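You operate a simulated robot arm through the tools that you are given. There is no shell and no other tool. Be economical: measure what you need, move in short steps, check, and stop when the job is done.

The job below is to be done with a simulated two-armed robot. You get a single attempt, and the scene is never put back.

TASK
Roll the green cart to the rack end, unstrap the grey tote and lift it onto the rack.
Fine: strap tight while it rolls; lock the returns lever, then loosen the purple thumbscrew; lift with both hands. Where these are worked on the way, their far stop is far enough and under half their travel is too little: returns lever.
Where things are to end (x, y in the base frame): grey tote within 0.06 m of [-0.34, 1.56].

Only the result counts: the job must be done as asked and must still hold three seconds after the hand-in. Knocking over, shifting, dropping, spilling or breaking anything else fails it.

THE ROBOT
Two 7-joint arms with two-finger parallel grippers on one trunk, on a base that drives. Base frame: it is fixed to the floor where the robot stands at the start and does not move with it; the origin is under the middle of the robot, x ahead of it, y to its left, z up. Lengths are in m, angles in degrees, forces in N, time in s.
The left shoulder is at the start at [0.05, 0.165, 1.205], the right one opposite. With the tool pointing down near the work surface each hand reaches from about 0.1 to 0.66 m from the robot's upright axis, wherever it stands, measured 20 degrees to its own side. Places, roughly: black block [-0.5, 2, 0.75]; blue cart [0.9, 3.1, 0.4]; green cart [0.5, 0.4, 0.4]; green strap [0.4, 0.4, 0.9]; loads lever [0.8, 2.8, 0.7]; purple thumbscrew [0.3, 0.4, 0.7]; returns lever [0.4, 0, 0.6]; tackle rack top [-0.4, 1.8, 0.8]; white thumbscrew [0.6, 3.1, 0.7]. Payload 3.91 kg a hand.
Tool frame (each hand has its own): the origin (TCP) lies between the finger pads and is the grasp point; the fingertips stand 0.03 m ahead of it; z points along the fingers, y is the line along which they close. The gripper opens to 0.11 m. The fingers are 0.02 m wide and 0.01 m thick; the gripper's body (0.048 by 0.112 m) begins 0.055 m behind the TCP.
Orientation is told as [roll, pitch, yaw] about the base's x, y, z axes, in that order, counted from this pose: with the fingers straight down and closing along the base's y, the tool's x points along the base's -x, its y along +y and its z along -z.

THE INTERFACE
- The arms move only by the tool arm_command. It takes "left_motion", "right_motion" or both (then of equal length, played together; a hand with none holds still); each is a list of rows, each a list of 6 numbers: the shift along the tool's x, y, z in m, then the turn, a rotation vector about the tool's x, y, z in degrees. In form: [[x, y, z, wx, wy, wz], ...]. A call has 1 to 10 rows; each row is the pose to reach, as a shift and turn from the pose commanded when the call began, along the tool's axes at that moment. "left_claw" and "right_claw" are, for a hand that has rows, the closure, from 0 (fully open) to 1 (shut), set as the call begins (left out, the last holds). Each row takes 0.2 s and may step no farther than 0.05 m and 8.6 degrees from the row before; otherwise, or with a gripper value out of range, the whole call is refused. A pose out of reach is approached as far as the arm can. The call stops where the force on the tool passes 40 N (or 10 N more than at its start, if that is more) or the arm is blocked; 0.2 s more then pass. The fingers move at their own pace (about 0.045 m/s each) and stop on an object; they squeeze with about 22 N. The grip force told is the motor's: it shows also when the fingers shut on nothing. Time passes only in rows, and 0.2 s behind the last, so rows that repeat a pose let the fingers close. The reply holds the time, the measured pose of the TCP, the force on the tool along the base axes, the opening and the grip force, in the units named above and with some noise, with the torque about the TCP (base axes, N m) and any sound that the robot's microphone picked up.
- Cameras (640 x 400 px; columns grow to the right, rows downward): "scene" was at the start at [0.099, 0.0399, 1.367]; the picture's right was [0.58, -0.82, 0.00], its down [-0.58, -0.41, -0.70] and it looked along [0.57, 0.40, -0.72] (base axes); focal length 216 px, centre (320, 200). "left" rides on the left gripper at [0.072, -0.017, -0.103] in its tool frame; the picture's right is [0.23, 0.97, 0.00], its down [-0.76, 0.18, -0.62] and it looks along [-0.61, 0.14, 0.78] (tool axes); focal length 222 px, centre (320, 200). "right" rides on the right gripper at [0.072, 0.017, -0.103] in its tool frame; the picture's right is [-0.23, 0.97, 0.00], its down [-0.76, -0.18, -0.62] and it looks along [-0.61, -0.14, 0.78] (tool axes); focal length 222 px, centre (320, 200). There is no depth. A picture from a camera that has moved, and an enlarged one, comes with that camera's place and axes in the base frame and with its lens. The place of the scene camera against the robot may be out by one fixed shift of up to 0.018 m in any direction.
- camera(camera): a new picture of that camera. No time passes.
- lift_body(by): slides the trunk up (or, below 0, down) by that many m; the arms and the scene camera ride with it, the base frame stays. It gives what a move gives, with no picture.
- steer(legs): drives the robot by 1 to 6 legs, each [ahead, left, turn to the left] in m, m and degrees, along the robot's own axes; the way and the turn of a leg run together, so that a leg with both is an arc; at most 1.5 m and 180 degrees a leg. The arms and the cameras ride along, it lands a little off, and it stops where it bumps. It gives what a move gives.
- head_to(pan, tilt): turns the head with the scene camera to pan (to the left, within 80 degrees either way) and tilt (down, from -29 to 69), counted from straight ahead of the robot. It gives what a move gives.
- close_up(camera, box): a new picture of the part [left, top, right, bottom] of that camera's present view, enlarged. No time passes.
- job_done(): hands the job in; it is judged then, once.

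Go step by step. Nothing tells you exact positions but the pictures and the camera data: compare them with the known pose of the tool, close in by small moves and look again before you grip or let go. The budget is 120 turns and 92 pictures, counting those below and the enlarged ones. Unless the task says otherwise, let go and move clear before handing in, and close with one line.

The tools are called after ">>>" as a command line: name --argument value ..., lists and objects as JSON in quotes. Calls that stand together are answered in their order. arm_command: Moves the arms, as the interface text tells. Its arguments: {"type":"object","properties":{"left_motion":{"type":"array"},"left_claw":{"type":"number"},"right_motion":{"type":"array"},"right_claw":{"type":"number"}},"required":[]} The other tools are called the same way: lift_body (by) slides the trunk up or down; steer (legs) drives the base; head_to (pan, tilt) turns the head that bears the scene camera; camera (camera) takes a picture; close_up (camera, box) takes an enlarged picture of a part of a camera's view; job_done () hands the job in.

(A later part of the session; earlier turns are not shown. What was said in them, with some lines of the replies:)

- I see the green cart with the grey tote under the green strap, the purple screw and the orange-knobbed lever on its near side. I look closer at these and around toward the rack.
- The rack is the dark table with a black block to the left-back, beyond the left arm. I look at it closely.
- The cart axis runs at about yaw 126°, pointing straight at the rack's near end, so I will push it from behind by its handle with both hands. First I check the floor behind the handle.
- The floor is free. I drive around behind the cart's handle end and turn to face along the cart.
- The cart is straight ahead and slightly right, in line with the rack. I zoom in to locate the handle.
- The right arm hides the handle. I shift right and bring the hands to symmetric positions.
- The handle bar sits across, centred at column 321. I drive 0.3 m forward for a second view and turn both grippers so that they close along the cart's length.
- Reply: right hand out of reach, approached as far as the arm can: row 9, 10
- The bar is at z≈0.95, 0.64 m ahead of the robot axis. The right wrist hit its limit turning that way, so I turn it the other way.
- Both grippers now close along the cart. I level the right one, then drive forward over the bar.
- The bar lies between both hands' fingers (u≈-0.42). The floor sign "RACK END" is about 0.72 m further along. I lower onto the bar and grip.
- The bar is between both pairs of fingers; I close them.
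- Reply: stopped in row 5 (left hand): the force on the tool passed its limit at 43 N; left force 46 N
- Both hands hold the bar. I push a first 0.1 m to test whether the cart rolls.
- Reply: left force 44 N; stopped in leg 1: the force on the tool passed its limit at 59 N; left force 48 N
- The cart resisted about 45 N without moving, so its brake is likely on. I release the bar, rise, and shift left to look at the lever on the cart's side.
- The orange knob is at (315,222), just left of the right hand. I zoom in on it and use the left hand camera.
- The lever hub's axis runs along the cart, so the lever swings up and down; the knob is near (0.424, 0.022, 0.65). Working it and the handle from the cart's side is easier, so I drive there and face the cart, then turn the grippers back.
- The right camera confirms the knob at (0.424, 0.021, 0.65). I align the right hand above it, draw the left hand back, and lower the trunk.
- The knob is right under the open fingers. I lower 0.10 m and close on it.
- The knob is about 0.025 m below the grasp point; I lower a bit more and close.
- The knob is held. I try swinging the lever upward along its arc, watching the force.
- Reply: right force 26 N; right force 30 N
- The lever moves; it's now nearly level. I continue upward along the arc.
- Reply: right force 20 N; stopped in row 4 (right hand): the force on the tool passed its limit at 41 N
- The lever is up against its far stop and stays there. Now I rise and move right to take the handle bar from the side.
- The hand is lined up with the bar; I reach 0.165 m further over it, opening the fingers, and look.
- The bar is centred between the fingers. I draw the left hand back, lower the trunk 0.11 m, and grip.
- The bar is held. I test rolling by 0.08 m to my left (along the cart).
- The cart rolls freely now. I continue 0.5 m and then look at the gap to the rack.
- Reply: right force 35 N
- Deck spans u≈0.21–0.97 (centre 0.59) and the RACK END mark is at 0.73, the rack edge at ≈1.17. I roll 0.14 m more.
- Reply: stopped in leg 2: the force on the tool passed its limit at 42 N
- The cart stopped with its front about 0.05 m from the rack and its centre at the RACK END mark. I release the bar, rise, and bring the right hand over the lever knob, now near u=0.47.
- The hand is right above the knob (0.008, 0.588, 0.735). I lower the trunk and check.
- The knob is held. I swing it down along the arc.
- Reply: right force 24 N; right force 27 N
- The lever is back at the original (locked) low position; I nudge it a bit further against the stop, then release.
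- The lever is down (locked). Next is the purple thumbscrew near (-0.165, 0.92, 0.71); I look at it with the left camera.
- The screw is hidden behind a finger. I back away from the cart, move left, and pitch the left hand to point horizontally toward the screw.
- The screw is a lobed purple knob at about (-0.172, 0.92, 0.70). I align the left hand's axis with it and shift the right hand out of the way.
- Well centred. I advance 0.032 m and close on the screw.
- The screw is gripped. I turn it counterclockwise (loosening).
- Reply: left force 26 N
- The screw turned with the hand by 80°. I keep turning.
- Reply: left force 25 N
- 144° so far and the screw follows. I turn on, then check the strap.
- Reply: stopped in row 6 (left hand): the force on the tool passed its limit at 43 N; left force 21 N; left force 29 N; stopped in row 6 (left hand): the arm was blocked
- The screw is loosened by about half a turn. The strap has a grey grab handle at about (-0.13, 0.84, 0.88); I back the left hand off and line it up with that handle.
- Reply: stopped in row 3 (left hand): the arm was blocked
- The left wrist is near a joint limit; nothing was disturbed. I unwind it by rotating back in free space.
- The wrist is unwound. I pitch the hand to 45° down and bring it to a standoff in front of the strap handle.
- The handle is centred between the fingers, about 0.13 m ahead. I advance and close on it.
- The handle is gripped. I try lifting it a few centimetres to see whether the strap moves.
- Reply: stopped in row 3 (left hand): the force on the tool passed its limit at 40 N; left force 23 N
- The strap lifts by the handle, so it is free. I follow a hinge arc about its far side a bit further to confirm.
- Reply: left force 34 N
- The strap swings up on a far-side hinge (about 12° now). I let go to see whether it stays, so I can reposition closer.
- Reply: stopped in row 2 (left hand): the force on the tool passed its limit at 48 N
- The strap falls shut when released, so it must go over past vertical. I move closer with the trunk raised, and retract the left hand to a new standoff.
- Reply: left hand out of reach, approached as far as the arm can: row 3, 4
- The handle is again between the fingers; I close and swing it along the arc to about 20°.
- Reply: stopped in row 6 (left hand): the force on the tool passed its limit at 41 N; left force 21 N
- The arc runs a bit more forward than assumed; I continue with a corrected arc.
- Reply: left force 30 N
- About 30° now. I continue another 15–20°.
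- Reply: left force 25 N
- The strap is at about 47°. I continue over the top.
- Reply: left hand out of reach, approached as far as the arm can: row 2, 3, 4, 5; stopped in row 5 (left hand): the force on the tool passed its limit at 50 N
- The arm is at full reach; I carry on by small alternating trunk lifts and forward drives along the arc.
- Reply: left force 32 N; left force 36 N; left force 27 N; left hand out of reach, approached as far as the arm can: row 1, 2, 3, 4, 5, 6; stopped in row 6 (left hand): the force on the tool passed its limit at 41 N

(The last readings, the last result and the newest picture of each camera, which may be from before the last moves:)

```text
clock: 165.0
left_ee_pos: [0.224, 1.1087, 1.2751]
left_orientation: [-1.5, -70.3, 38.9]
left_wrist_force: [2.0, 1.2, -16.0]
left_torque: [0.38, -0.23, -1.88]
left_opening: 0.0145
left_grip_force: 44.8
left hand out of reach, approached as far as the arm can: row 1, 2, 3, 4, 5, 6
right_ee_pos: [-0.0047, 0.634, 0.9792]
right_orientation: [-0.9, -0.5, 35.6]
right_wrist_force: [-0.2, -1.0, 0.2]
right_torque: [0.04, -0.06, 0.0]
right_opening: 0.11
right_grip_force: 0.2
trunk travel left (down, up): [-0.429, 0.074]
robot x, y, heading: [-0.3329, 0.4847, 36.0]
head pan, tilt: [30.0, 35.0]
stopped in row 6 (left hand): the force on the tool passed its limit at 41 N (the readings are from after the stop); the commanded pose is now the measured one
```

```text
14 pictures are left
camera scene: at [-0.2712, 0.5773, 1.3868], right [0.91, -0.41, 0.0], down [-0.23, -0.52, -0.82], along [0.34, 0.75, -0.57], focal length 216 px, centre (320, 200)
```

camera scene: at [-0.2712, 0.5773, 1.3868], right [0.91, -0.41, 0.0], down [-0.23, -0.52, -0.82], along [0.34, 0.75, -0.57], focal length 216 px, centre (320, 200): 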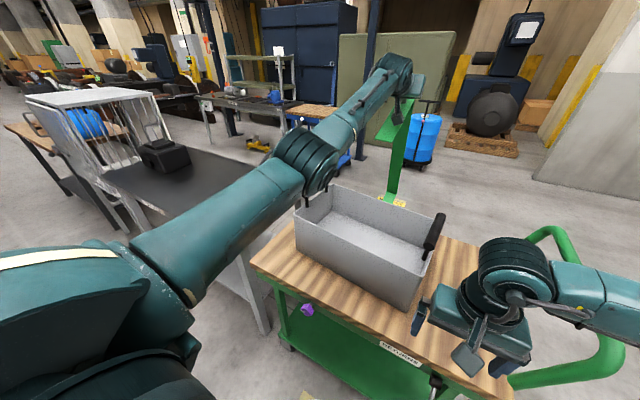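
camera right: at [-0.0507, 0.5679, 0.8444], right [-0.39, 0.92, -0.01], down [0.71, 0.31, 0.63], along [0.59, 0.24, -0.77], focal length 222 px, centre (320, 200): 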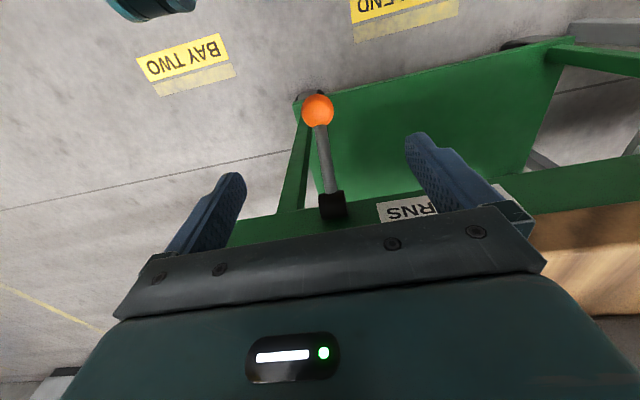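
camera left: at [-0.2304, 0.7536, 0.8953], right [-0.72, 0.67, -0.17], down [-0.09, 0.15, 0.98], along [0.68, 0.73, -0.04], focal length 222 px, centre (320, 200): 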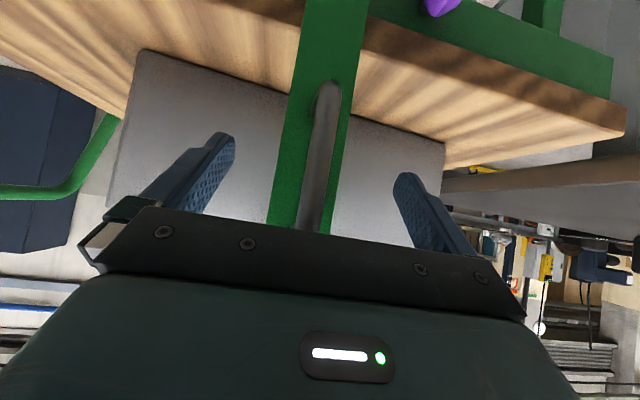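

The strap stands at about 71°. I push 0.03 m further by the base, then open the fingers and push.

>>> steer --legs '[[0.03, 0, 0]]'

>>> arm_command --left_motion '[[0, 0, 0, 0, 0, 0], [0, 0, 0, 0, 0, 0], [0, 0, 0, 0, 0, 0], [0, 0, 0, 0, 0, 0]]' --left_claw 0

>>> camera --camera "scene"

```text
clock: 165.8
left_ee_pos: [0.2497, 1.1273, 1.277]
left_orientation: [-1.6, -70.8, 39.0]
left_wrist_force: [0.9, 1.7, -18.4]
left_torque: [0.29, -0.06, -1.65]
left_opening: 0.0143
left_grip_force: 44.8
right_ee_pos: [0.0213, 0.6537, 0.978]
right_orientation: [-0.8, -0.2, 35.6]
right_wrist_force: [-0.3, -0.9, -0.5]
right_torque: [-0.01, 0.02, 0.01]
right_opening: 0.1099
right_grip_force: 0.1
trunk travel left (down, up): [-0.429, 0.074]
robot x, y, heading: [-0.3078, 0.5061, 36.0]
head pan, tilt: [30.0, 35.0]
```

```text
clock: 166.8
left_ee_pos: [0.2482, 1.1264, 1.2808]
left_orientation: [-1.6, -70.9, 38.8]
left_wrist_force: [-0.4, -0.1, -0.2]
left_torque: [0.0, 0.0, 0.05]
left_opening: 0.1031
left_grip_force: 0.1
right_ee_pos: [0.0201, 0.6523, 0.9782]
right_orientation: [-0.9, -0.5, 35.7]
right_wrist_force: [0.6, 0.3, -0.2]
right_torque: [0.0, 0.0, -0.03]
right_opening: 0.11
right_grip_force: 0.2
trunk travel left (down, up): [-0.429, 0.074]
robot x, y, heading: [-0.3093, 0.5034, 35.7]
head pan, tilt: [30.0, 35.0]
```

```text
13 pictures are left
camera scene: at [-0.2461, 0.5944, 1.3868], right [0.91, -0.41, 0.0], down [-0.23, -0.52, -0.82], along [0.34, 0.75, -0.57], focal length 216 px, centre (320, 200)
```

scene: 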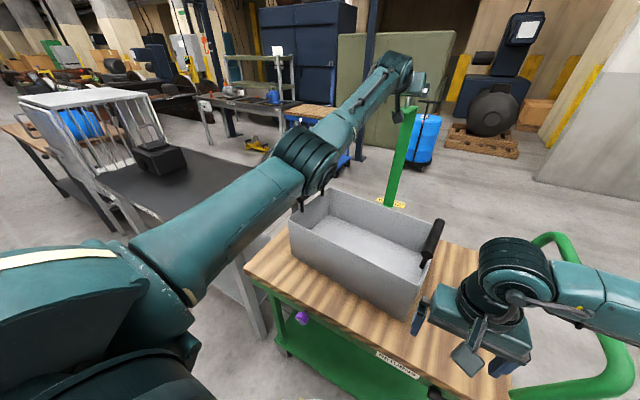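

The strap stays upright and seems to lean away. I retreat the hand slowly and check.

>>> arm_command --left_motion '[[0, 0, -0.02, 0, 0, 0], [0, 0, -0.04, 0, 0, 0], [0, 0, -0.07, 0, 0, 0], [0, 0, -0.1, 0, 0, 0], [0, 0, -0.1, 0, 0, 0], [0, 0, -0.1, 0, 0, 0]]'

>>> camera --camera "scene"

```text
clock: 168.2
left_ee_pos: [0.1737, 1.0687, 1.313]
left_orientation: [-1.8, -70.8, 39.1]
left_wrist_force: [1.1, 0.0, 0.0]
left_torque: [-0.01, 0.01, -0.03]
left_opening: 0.1102
left_grip_force: 0.1
right_ee_pos: [0.0208, 0.6522, 0.9784]
right_orientation: [-1.0, -0.5, 35.6]
right_wrist_force: [0.5, 0.1, -0.1]
right_torque: [-0.03, 0.0, -0.03]
right_opening: 0.1103
right_grip_force: 0.0
trunk travel left (down, up): [-0.429, 0.074]
robot x, y, heading: [-0.3088, 0.5059, 35.7]
head pan, tilt: [30.0, 35.0]
```

```text
12 pictures are left
camera scene: at [-0.2462, 0.5944, 1.3868], right [0.91, -0.41, 0.0], down [-0.23, -0.52, -0.82], along [0.34, 0.75, -0.57], focal length 216 px, centre (320, 200)
```

scene: 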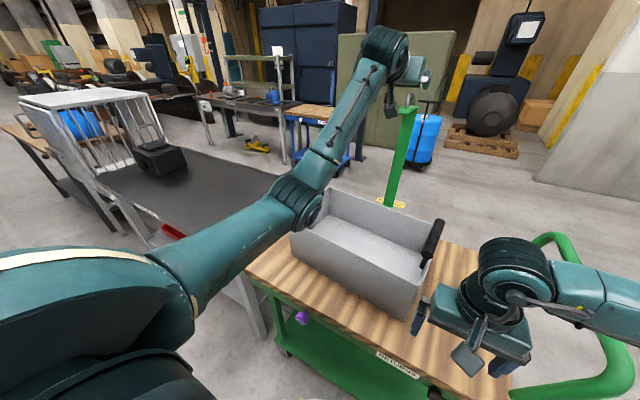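

The strap stays open at its stop. Now I bring the left hand back to pointing down and look for the tote handles.

>>> arm_command --left_motion '[[0.008, 0.005, -0.022, 0, 7.9, 0], [0.016, 0.01, -0.044, 0, 15.8, 0], [0.024, 0.015, -0.066, 0, 23.7, 0], [0.032, 0.02, -0.088, 0, 31.6, 0], [0.04, 0.025, -0.11, 0, 39.5, 0], [0.048, 0.03, -0.13, 0, 47.4, 0], [0.056, 0.035, -0.15, 0, 55.3, 0], [0.062, 0.04, -0.17, 0, 63.2, 0], [0.066, 0.04, -0.189, 0, 70.8, 0]]'

>>> head_to --pan 15 --tilt 45

>>> camera --camera "scene"

```text
clock: 170.2
left_ee_pos: [-0.0106, 0.9778, 1.3133]
left_orientation: [-0.6, 0.1, 37.4]
left_wrist_force: [0.2, 0.6, -0.1]
left_torque: [-0.01, 0.0, 0.02]
left_opening: 0.1099
left_grip_force: 0.1
left hand out of reach, approached as far as the arm can: row 5
right_ee_pos: [0.0203, 0.6526, 0.9782]
right_orientation: [-0.9, -0.4, 35.6]
right_wrist_force: [0.3, -0.3, -0.6]
right_torque: [-0.02, 0.01, -0.02]
right_opening: 0.11
right_grip_force: 0.0
trunk travel left (down, up): [-0.429, 0.074]
robot x, y, heading: [-0.3096, 0.505, 36.0]
head pan, tilt: [30.0, 35.0]
```

```text
clock: 171.0
left_ee_pos: [-0.009, 0.9792, 1.3116]
left_orientation: [-0.6, -0.1, 37.4]
left_wrist_force: [-0.3, -0.5, -0.3]
left_torque: [-0.02, 0.0, 0.02]
left_opening: 0.1103
left_grip_force: 0.1
right_ee_pos: [0.0208, 0.6521, 0.9779]
right_orientation: [-1.0, -0.5, 35.6]
right_wrist_force: [0.1, -0.2, -0.2]
right_torque: [0.0, 0.0, -0.02]
right_opening: 0.1101
right_grip_force: 0.1
trunk travel left (down, up): [-0.429, 0.074]
robot x, y, heading: [-0.3135, 0.5006, 35.9]
head pan, tilt: [15.0, 45.0]
```

```text
11 pictures are left
camera scene: at [-0.2309, 0.5771, 1.372], right [0.78, -0.63, 0.0], down [-0.45, -0.55, -0.71], along [0.45, 0.55, -0.71], focal length 216 px, centre (320, 200)
```

scene: 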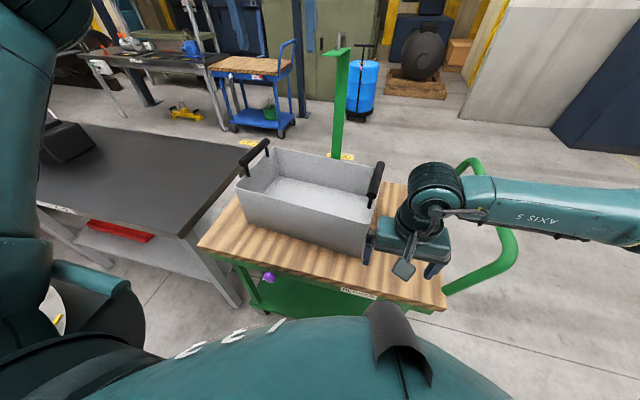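

Both tote handles are visible: left about u=0.956, right u=0.569, n≈0.675, z≈0.98. I raise the right hand, then move the base left to be centred on the tote.

>>> arm_command --right_motion '[[0, -0.024, -0.04, 0, 0, 0], [0, -0.048, -0.08, 0, 0, 0], [0, -0.072, -0.12, 0, 0, 0], [0, -0.096, -0.16, 0, 0, 0], [0, -0.118, -0.18, 0, 0, 0]]'

>>> steer --legs '[[0, 0.174, 0]]'

>>> arm_command --right_motion '[[-0.045, 0, 0, 0, 0, 0], [-0.09, 0, 0, 0, 0, 0], [-0.135, 0, 0, 0, 0, 0], [-0.18, 0, 0, 0, 0, 0], [-0.22, 0, 0, 0, 0, 0], [-0.26, 0, 0.02, 0, 0, 0], [-0.265, 0, 0.06, 0, 0, 0]]' --left_motion '[[0, 0, 0.03, -0.3, 0, 0.5], [0, 0, 0.06, -0.6, 0, 1], [0, -0.005, 0.1, -0.6, 0, 1.4], [-0.03, -0.01, 0.14, -0.6, 0, 1.4], [-0.06, -0.01, 0.17, -0.6, 0, 1.4], [-0.09, -0.01, 0.2, -0.6, 0, 1.4], [-0.1, -0.01, 0.21, -0.6, 0, 1.4]]'

>>> camera --camera "scene"

```text
clock: 172.2
left_ee_pos: [-0.0094, 0.9782, 1.3114]
left_orientation: [-0.5, -0.1, 37.5]
left_wrist_force: [0.4, -0.8, 0.2]
left_torque: [0.02, -0.01, -0.01]
left_opening: 0.1102
left_grip_force: 0.1
right_ee_pos: [0.0881, 0.5565, 1.1606]
right_orientation: [-0.9, -0.5, 35.7]
right_wrist_force: [-0.7, -0.1, -0.2]
right_torque: [-0.01, 0.0, 0.02]
right_opening: 0.1097
right_grip_force: 0.0
trunk travel left (down, up): [-0.429, 0.074]
robot x, y, heading: [-0.3105, 0.5044, 35.6]
head pan, tilt: [15.0, 45.0]
```

```text
clock: 174.3
left_ee_pos: [-0.1121, 1.1199, 1.312]
left_orientation: [-0.6, 0.0, 37.3]
left_wrist_force: [0.2, 0.8, 0.4]
left_torque: [0.0, 0.0, 0.01]
left_opening: 0.1099
left_grip_force: 0.1
right_ee_pos: [-0.0165, 0.6998, 1.1599]
right_orientation: [-1.1, -0.5, 35.7]
right_wrist_force: [-0.1, 0.3, -0.4]
right_torque: [0.01, -0.02, 0.0]
right_opening: 0.1101
right_grip_force: 0.1
trunk travel left (down, up): [-0.429, 0.074]
robot x, y, heading: [-0.4109, 0.6482, 35.9]
head pan, tilt: [15.0, 45.0]
```

```text
refused: row 4 steps farther than a row can; nothing moved
```

```text
10 pictures are left
camera scene: at [-0.3331, 0.7188, 1.3719], right [0.78, -0.63, 0.0], down [-0.45, -0.55, -0.71], along [0.45, 0.55, -0.71], focal length 216 px, centre (320, 200)
```

scene: 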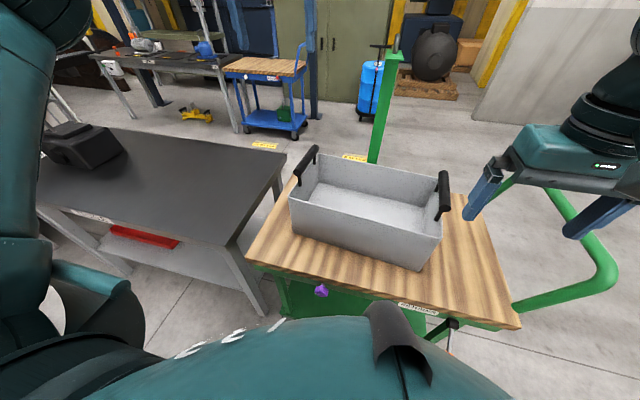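

Triangulating gives the left handle at (-0.013, 1.179, 0.98) and the right near (0.185, 0.842, 0.98). I bring both hands above them with smaller steps.

>>> arm_command --right_motion '[[-0.045, 0, 0, 0, 0, 0], [-0.09, 0, 0, 0, 0, 0], [-0.135, 0, 0, 0, 0, 0], [-0.18, 0, 0, 0, 0, 0], [-0.22, 0, 0.01, 0, 0, 0], [-0.25, 0, 0.03, 0, 0, 0], [-0.253, -0.004, 0.06, 0, 0, 0]]' --left_motion '[[0, 0, 0.035, -0.3, 0, 0.5], [0, 0, 0.07, -0.6, 0, 1], [-0.02, -0.005, 0.1, -0.6, 0, 1.4], [-0.05, -0.01, 0.13, -0.6, 0, 1.4], [-0.08, -0.011, 0.16, -0.6, 0, 1.4], [-0.1, -0.011, 0.19, -0.6, 0, 1.4], [-0.113, -0.011, 0.21, -0.6, 0, 1.4]]'

>>> camera --camera "left"

>>> camera --camera "right"

```text
clock: 175.9
left_ee_pos: [-0.013, 1.1762, 1.1023]
left_orientation: [0.1, 0.0, 35.9]
left_wrist_force: [-0.3, 0.2, -0.4]
left_torque: [-0.02, 0.02, -0.01]
left_opening: 0.11
left_grip_force: 0.1
right_ee_pos: [0.1953, 0.8452, 1.1017]
right_orientation: [-0.9, -0.5, 35.7]
right_wrist_force: [0.5, 0.0, 0.6]
right_torque: [-0.04, 0.03, -0.02]
right_opening: 0.11
right_grip_force: 0.0
trunk travel left (down, up): [-0.429, 0.074]
robot x, y, heading: [-0.4094, 0.6453, 35.7]
head pan, tilt: [15.0, 45.0]
```

```text
9 pictures are left
camera left: at [-0.0618, 1.1209, 1.2039], right [-0.76, 0.66, 0.0], down [0.51, 0.59, 0.62], along [0.41, 0.47, -0.78], focal length 222 px, centre (320, 200)
```

left: 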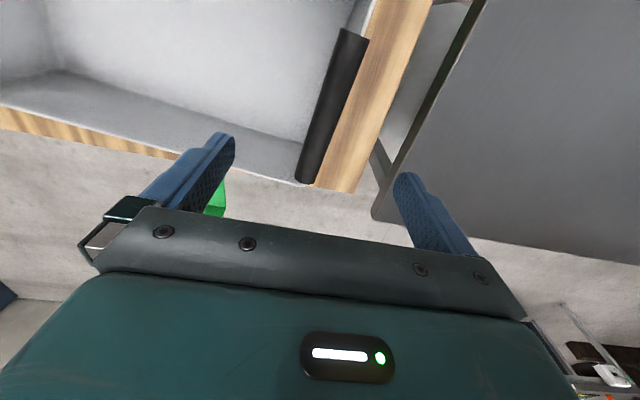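

```text
8 pictures are left
camera right: at [0.125, 0.8166, 1.2036], right [-0.38, 0.92, -0.01], down [0.71, 0.3, 0.63], along [0.59, 0.23, -0.77], focal length 222 px, centre (320, 200)
```

right: 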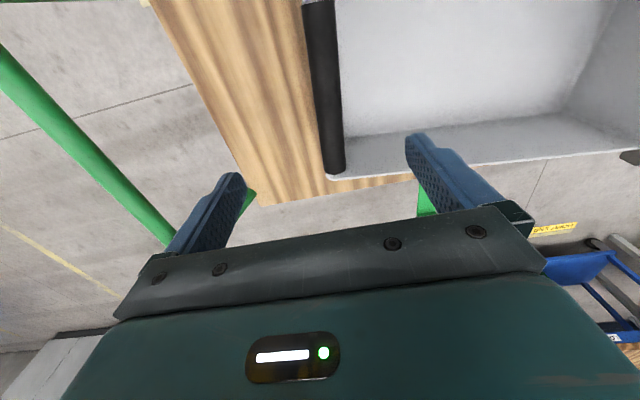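

The handles are confirmed; the tote is turned about 5° clockwise from my axes. I align both grippers, lower onto the bars and close.

>>> arm_command --left_motion '[[0, 0.002, 0.03, 0, 0, 2.5], [0, 0.004, 0.06, 0, 0, 5], [0, 0.004, 0.09, 0, 0, 5], [0, 0.004, 0.12, 0, 0, 5], [0, 0.004, 0.12, 0, 0, 5]]' --right_motion '[[0.004, 0.003, 0.03, 0, 0, 2.5], [0.008, 0.006, 0.06, 0, 0, 5], [0.008, 0.006, 0.09, 0, 0, 5], [0.008, 0.006, 0.12, 0, 0, 5], [0.008, 0.006, 0.12, 0, 0, 5]]'

>>> camera --camera "left"

```text
clock: 177.1
left_ee_pos: [-0.0157, 1.1819, 0.983]
left_orientation: [0.2, -0.2, 31.0]
left_wrist_force: [-0.6, 0.1, -0.6]
left_torque: [-0.02, -0.01, -0.01]
left_opening: 0.1099
left_grip_force: 0.0
right_ee_pos: [0.1848, 0.8416, 0.9812]
right_orientation: [-0.9, -0.6, 30.7]
right_wrist_force: [0.5, -0.8, 0.6]
right_torque: [0.04, -0.02, -0.03]
right_opening: 0.1098
right_grip_force: 0.1
trunk travel left (down, up): [-0.429, 0.074]
robot x, y, heading: [-0.4126, 0.6456, 35.9]
head pan, tilt: [15.0, 45.0]
```

```text
7 pictures are left
camera left: at [-0.0697, 1.1299, 1.0845], right [-0.7, 0.72, 0.0], down [0.56, 0.54, 0.62], along [0.45, 0.44, -0.78], focal length 222 px, centre (320, 200)
```

left: 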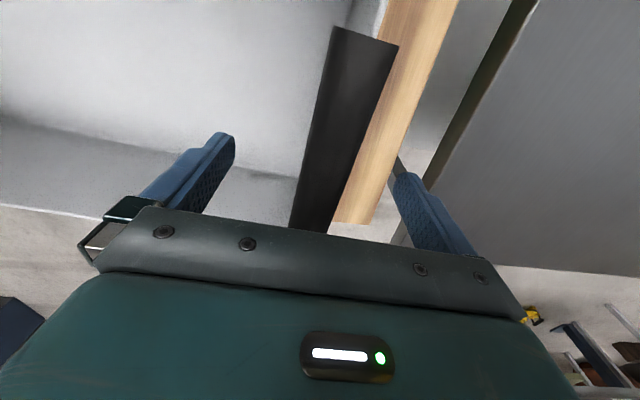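

The bar lies well between the left fingers and parallel. I close both hands.

>>> arm_command --left_motion '[[0, 0, 0.004, 0, 0, 0], [0, 0, 0.004, 0, 0, 0], [0, 0, 0.004, 0, 0, 0], [0, 0, 0.004, 0, 0, 0], [0, 0, 0.004, 0, 0, 0], [0, 0, 0.004, 0, 0, 0]]' --right_motion '[[0, 0, 0.002, 0, 0, 0], [0, 0, 0.002, 0, 0, 0], [0, 0, 0.002, 0, 0, 0], [0, 0, 0.002, 0, 0, 0], [0, 0, 0.002, 0, 0, 0], [0, 0, 0.002, 0, 0, 0]]' --left_claw 1 --right_claw 1

>>> camera --camera "right"

```text
clock: 178.5
left_ee_pos: [-0.0154, 1.1802, 0.9776]
left_orientation: [-0.3, 0.0, 30.7]
left_wrist_force: [5.1, -12.0, 0.1]
left_torque: [0.11, -0.02, -0.36]
left_opening: 0.0258
left_grip_force: 22.0
right_ee_pos: [0.1834, 0.8447, 0.9791]
right_orientation: [-0.5, -0.6, 31.0]
right_wrist_force: [-7.5, 14.9, 0.2]
right_torque: [-0.03, -0.09, -0.36]
right_opening: 0.0258
right_grip_force: 22.2
trunk travel left (down, up): [-0.429, 0.074]
robot x, y, heading: [-0.4108, 0.6456, 36.1]
head pan, tilt: [15.0, 45.0]
```

```text
6 pictures are left
camera right: at [0.1126, 0.8227, 1.0816], right [-0.3, 0.95, -0.01], down [0.74, 0.24, 0.63], along [0.6, 0.19, -0.77], focal length 222 px, centre (320, 200)
```

right: 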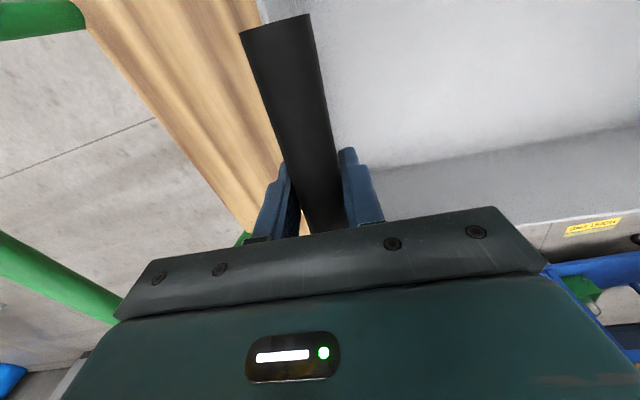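

Both handles are firmly held (tote centre ≈ (0.085, 1.013)). I lift with trunk and arms together in steps.

>>> lift_body --by 0.04

>>> arm_command --left_motion '[[0, 0, -0.015, 0, 0, 0], [0, 0, -0.03, 0, 0, 0], [0, 0, -0.045, 0, 0, 0], [0, 0, -0.06, 0, 0, 0], [0, 0, -0.075, 0, 0, 0], [0, 0, -0.09, 0, 0, 0]]' --right_motion '[[0, 0, -0.015, 0, 0, 0], [0, 0, -0.03, 0, 0, 0], [0, 0, -0.045, 0, 0, 0], [0, 0, -0.06, 0, 0, 0], [0, 0, -0.075, 0, 0, 0], [0, 0, -0.09, 0, 0, 0]]'

>>> camera --camera "scene"

```text
clock: 179.4
left_ee_pos: [-0.0131, 1.1825, 1.0168]
left_orientation: [-0.3, 0.1, 30.7]
left_wrist_force: [11.2, -21.4, -7.2]
left_torque: [0.25, 0.04, -0.32]
left_opening: 0.0259
left_grip_force: 21.6
right_ee_pos: [0.1852, 0.8452, 1.0188]
right_orientation: [-0.6, -0.4, 30.8]
right_wrist_force: [-10.6, 21.0, -6.3]
right_torque: [-0.09, 0.04, -0.31]
right_opening: 0.0257
right_grip_force: 22.1
trunk travel left (down, up): [-0.469, 0.034]
robot x, y, heading: [-0.4106, 0.6449, 35.7]
head pan, tilt: [15.0, 45.0]
```

```text
clock: 180.8
left_ee_pos: [-0.015, 1.1814, 1.1075]
left_orientation: [-0.2, 0.2, 30.6]
left_wrist_force: [10.7, -21.2, -6.9]
left_torque: [0.1, 0.1, -0.41]
left_opening: 0.0259
left_grip_force: 22.4
right_ee_pos: [0.1822, 0.8445, 1.1082]
right_orientation: [-0.8, -0.5, 30.8]
right_wrist_force: [-10.4, 21.9, -8.4]
right_torque: [-0.11, -0.09, -0.49]
right_opening: 0.0258
right_grip_force: 21.9
trunk travel left (down, up): [-0.469, 0.034]
robot x, y, heading: [-0.4119, 0.6453, 35.7]
head pan, tilt: [15.0, 45.0]
```

```text
5 pictures are left
camera scene: at [-0.3319, 0.7192, 1.4118], right [0.78, -0.63, 0.0], down [-0.45, -0.55, -0.71], along [0.45, 0.55, -0.71], focal length 216 px, centre (320, 200)
```

scene: 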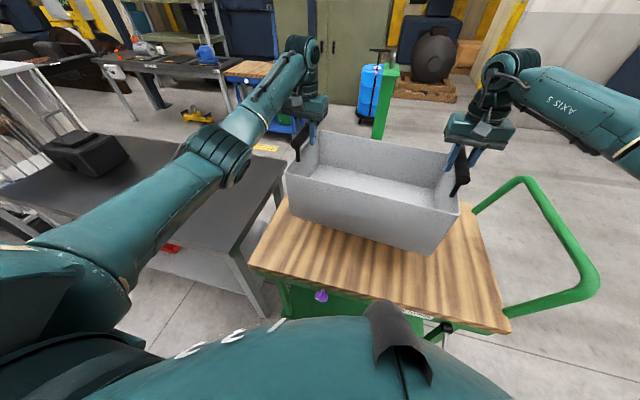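

The tote is up about 0.13 m and level. I raise slightly more and drive left alongside the rack.

>>> lift_body --by 0.03

>>> steer --legs '[[0, 0.35, 0], [-0.025, 0.34, 0]]'

>>> camera --camera "scene"

```text
clock: 181.5
left_ee_pos: [-0.013, 1.181, 1.1366]
left_orientation: [-0.2, 0.1, 30.7]
left_wrist_force: [10.1, -20.9, -7.7]
left_torque: [0.03, 0.22, -0.36]
left_opening: 0.0258
left_grip_force: 22.2
right_ee_pos: [0.1848, 0.8452, 1.1387]
right_orientation: [-0.8, -0.5, 30.9]
right_wrist_force: [-8.9, 21.3, -7.4]
right_torque: [0.02, -0.23, -0.4]
right_opening: 0.0259
right_grip_force: 22.0
trunk travel left (down, up): [-0.499, 0.004]
robot x, y, heading: [-0.4152, 0.6424, 35.7]
head pan, tilt: [15.0, 45.0]
```

```text
clock: 188.3
left_ee_pos: [-0.4385, 1.7248, 1.1378]
left_orientation: [-0.2, 0.0, 30.7]
left_wrist_force: [10.0, -21.2, -7.9]
left_torque: [0.13, -0.01, -0.34]
left_opening: 0.0256
left_grip_force: 22.0
right_ee_pos: [-0.24, 1.3884, 1.1381]
right_orientation: [-0.8, -0.4, 30.8]
right_wrist_force: [-10.0, 21.0, -7.0]
right_torque: [-0.13, -0.06, -0.42]
right_opening: 0.0261
right_grip_force: 22.2
trunk travel left (down, up): [-0.499, 0.004]
robot x, y, heading: [-0.8339, 1.1885, 35.9]
head pan, tilt: [15.0, 45.0]
```

```text
4 pictures are left
camera scene: at [-0.7555, 1.2637, 1.4417], right [0.78, -0.63, 0.0], down [-0.45, -0.55, -0.71], along [0.45, 0.55, -0.71], focal length 216 px, centre (320, 200)
```

scene: 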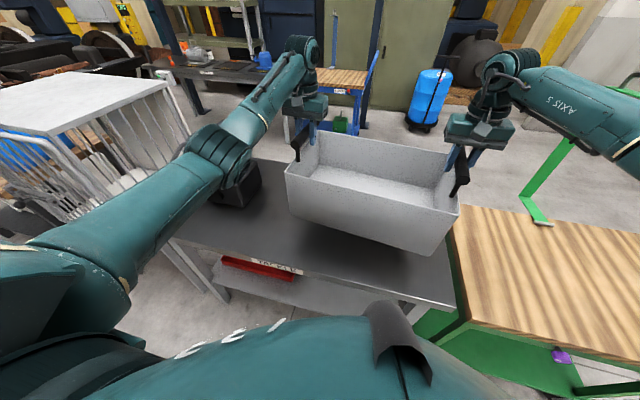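

The tote is now at (-0.339, 1.557), clear of the black block. I lower it in steps, watching the wrist force.

>>> lift_body --by -0.08

>>> lift_body --by -0.015

>>> lift_body --by -0.01

```text
clock: 189.5
left_ee_pos: [-0.4383, 1.7248, 1.0569]
left_orientation: [-0.2, 0.1, 30.7]
left_wrist_force: [-0.5, -2.8, -7.4]
left_torque: [-0.02, 0.06, -0.49]
left_opening: 0.0258
left_grip_force: 21.6
right_ee_pos: [-0.2408, 1.3896, 1.0582]
right_orientation: [-0.6, -0.5, 30.8]
right_wrist_force: [0.4, 2.1, -6.6]
right_torque: [-0.02, -0.15, -0.5]
right_opening: 0.0257
right_grip_force: 21.9
trunk travel left (down, up): [-0.419, 0.084]
robot x, y, heading: [-0.835, 1.1896, 35.8]
head pan, tilt: [15.0, 45.0]
```

```text
clock: 190.1
left_ee_pos: [-0.4397, 1.7259, 1.0436]
left_orientation: [-0.1, 0.0, 30.7]
left_wrist_force: [-0.3, -3.5, -7.4]
left_torque: [0.02, 0.13, -0.48]
left_opening: 0.0258
left_grip_force: 22.1
right_ee_pos: [-0.241, 1.3886, 1.0441]
right_orientation: [-0.6, -0.5, 30.9]
right_wrist_force: [0.8, 3.4, -6.7]
right_torque: [0.07, -0.11, -0.45]
right_opening: 0.0261
right_grip_force: 22.6
trunk travel left (down, up): [-0.404, 0.099]
robot x, y, heading: [-0.8348, 1.1898, 35.9]
head pan, tilt: [15.0, 45.0]
```

```text
clock: 190.7
left_ee_pos: [-0.4379, 1.725, 1.033]
left_orientation: [-0.3, 0.1, 30.6]
left_wrist_force: [-0.8, -3.5, -7.5]
left_torque: [0.01, 0.09, -0.45]
left_opening: 0.0259
left_grip_force: 22.4
right_ee_pos: [-0.2404, 1.3893, 1.0326]
right_orientation: [-0.7, -0.4, 30.8]
right_wrist_force: [0.6, 3.3, -7.8]
right_torque: [0.06, -0.07, -0.45]
right_opening: 0.0255
right_grip_force: 21.8
trunk travel left (down, up): [-0.394, 0.109]
robot x, y, heading: [-0.837, 1.188, 35.9]
head pan, tilt: [15.0, 45.0]
```

Not yet touching; I lower on in 8 mm steps.

>>> lift_body --by -0.01

>>> lift_body --by -0.008

>>> lift_body --by -0.008

```text
clock: 191.3
left_ee_pos: [-0.4385, 1.7249, 1.0218]
left_orientation: [-0.2, 0.1, 30.7]
left_wrist_force: [0.2, -3.7, -7.1]
left_torque: [0.02, 0.01, -0.45]
left_opening: 0.0259
left_grip_force: 22.2
right_ee_pos: [-0.2418, 1.3893, 1.0237]
right_orientation: [-0.9, -0.4, 30.8]
right_wrist_force: [0.3, 3.8, -8.5]
right_torque: [0.0, -0.05, -0.42]
right_opening: 0.0258
right_grip_force: 22.0
trunk travel left (down, up): [-0.384, 0.119]
robot x, y, heading: [-0.8324, 1.1934, 35.9]
head pan, tilt: [15.0, 45.0]
```

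```text
clock: 191.8
left_ee_pos: [-0.4393, 1.7242, 1.0179]
left_orientation: [-0.2, -0.4, 30.8]
left_wrist_force: [3.1, 1.6, 6.9]
left_torque: [-0.07, 0.29, -0.43]
left_opening: 0.0259
left_grip_force: 22.2
right_ee_pos: [-0.2413, 1.3895, 1.0204]
right_orientation: [-0.5, -0.9, 30.8]
right_wrist_force: [5.3, 7.3, 14.0]
right_torque: [-0.08, 0.27, -0.42]
right_opening: 0.0258
right_grip_force: 21.2
trunk travel left (down, up): [-0.376, 0.127]
robot x, y, heading: [-0.838, 1.1877, 35.8]
head pan, tilt: [15.0, 45.0]
```

```text
clock: 192.4
left_ee_pos: [-0.441, 1.7229, 1.0113]
left_orientation: [-0.2, -0.3, 30.7]
left_wrist_force: [1.1, 2.8, 20.5]
left_torque: [-0.06, 0.03, -0.43]
left_opening: 0.0259
left_grip_force: 22.4
right_ee_pos: [-0.2443, 1.3872, 1.0119]
right_orientation: [-0.7, -0.8, 30.8]
right_wrist_force: [0.6, 3.5, 20.8]
right_torque: [-0.06, 0.02, -0.46]
right_opening: 0.0258
right_grip_force: 22.4
trunk travel left (down, up): [-0.368, 0.135]
robot x, y, heading: [-0.8343, 1.1907, 35.9]
head pan, tilt: [15.0, 45.0]
```

The tote rests on the rack (contact at TCP z≈1.02). I relax the downward force, open both hands and rise clear.

>>> lift_body --by 0.006

>>> arm_command --left_motion '[[0, 0, 0, 0, 0, 0], [0, 0, 0, 0, 0, 0], [0, 0, 0, 0, 0, 0], [0, 0, 0, 0, 0, 0], [0, 0, 0, 0, 0, 0]]' --right_motion '[[0, 0, 0, 0, 0, 0], [0, 0, 0, 0, 0, 0], [0, 0, 0, 0, 0, 0], [0, 0, 0, 0, 0, 0], [0, 0, 0, 0, 0, 0]]' --left_claw 0 --right_claw 0

>>> lift_body --by 0.12

>>> camera --camera "scene"

```text
clock: 193.0
left_ee_pos: [-0.4399, 1.725, 1.0113]
left_orientation: [-0.2, 0.4, 30.8]
left_wrist_force: [-1.2, -1.3, -3.3]
left_torque: [-0.24, 0.0, -0.39]
left_opening: 0.026
left_grip_force: 22.4
right_ee_pos: [-0.2427, 1.3872, 1.0115]
right_orientation: [-0.8, -0.3, 30.8]
right_wrist_force: [-2.3, 2.4, 2.1]
right_torque: [-0.12, -0.21, -0.37]
right_opening: 0.0257
right_grip_force: 22.5
trunk travel left (down, up): [-0.374, 0.129]
robot x, y, heading: [-0.8361, 1.1889, 36.0]
head pan, tilt: [15.0, 45.0]
```

```text
clock: 194.2
left_ee_pos: [-0.4387, 1.7252, 1.0131]
left_orientation: [-0.3, 0.0, 30.8]
left_wrist_force: [-0.3, 1.0, -0.2]
left_torque: [-0.01, 0.0, 0.0]
left_opening: 0.1099
left_grip_force: 0.1
right_ee_pos: [-0.2418, 1.3887, 1.0149]
right_orientation: [-0.7, -0.4, 30.9]
right_wrist_force: [0.4, 0.4, 0.0]
right_torque: [-0.01, 0.01, -0.04]
right_opening: 0.11
right_grip_force: 0.1
trunk travel left (down, up): [-0.374, 0.129]
robot x, y, heading: [-0.8373, 1.188, 35.8]
head pan, tilt: [15.0, 45.0]
```

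```text
clock: 195.7
left_ee_pos: [-0.4391, 1.7237, 1.1337]
left_orientation: [-0.1, -0.1, 30.8]
left_wrist_force: [0.6, -0.2, -0.4]
left_torque: [-0.01, -0.01, 0.0]
left_opening: 0.1101
left_grip_force: 0.1
right_ee_pos: [-0.2415, 1.3892, 1.1338]
right_orientation: [-0.8, -0.6, 30.9]
right_wrist_force: [0.6, -0.8, -0.5]
right_torque: [-0.02, -0.01, 0.0]
right_opening: 0.1101
right_grip_force: 0.1
trunk travel left (down, up): [-0.494, 0.009]
robot x, y, heading: [-0.8334, 1.1911, 36.1]
head pan, tilt: [15.0, 45.0]
```

```text
3 pictures are left
camera scene: at [-0.7565, 1.2627, 1.4369], right [0.78, -0.63, 0.0], down [-0.45, -0.55, -0.71], along [0.45, 0.55, -0.71], focal length 216 px, centre (320, 200)
```

scene: 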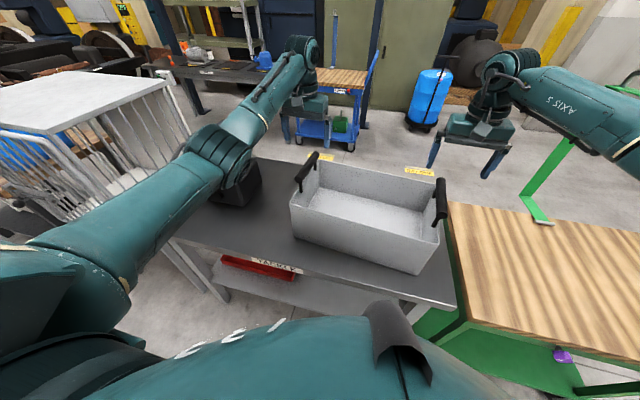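

The tote sits on the rack at about (-0.34, 1.557), with the block, cart and open strap undisturbed. I back off clear of it.

>>> steer --legs '[[-0.2, 0, 0]]'

>>> camera --camera "scene"

```text
clock: 197.2
left_ee_pos: [-0.5986, 1.6088, 1.1326]
left_orientation: [-0.2, 0.0, 30.7]
left_wrist_force: [0.2, 0.5, 0.0]
left_torque: [0.0, -0.01, 0.0]
left_opening: 0.11
left_grip_force: 0.0
right_ee_pos: [-0.4013, 1.2724, 1.1343]
right_orientation: [-0.7, -0.6, 30.9]
right_wrist_force: [-0.1, 0.0, 0.3]
right_torque: [0.02, -0.01, -0.01]
right_opening: 0.1097
right_grip_force: 0.1
trunk travel left (down, up): [-0.494, 0.009]
robot x, y, heading: [-0.9957, 1.0735, 35.7]
head pan, tilt: [15.0, 45.0]
```

```text
2 pictures are left
camera scene: at [-0.9166, 1.147, 1.437], right [0.78, -0.63, 0.0], down [-0.45, -0.55, -0.71], along [0.45, 0.55, -0.71], focal length 216 px, centre (320, 200)
```

scene: 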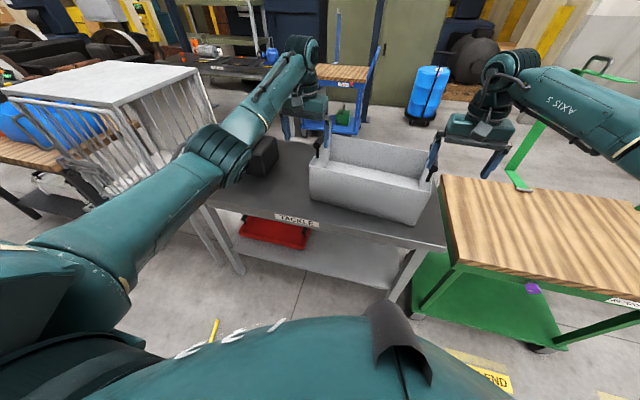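

Everything looks stable: the tote is on the rack, the cart is parked at the rack end with its lever locked, and the hands are clear. I hand the job in.

>>> job_done

```text
The job is handed in.
```

The grey tote is on the rack at about (-0.34, 1.557), roughly 3 mm from the target. The green cart is parked at the rack end with the returns lever locked and the strap swung open past upright; I turned the purple thumbscrew about half a turn, which was enough to free the strap.
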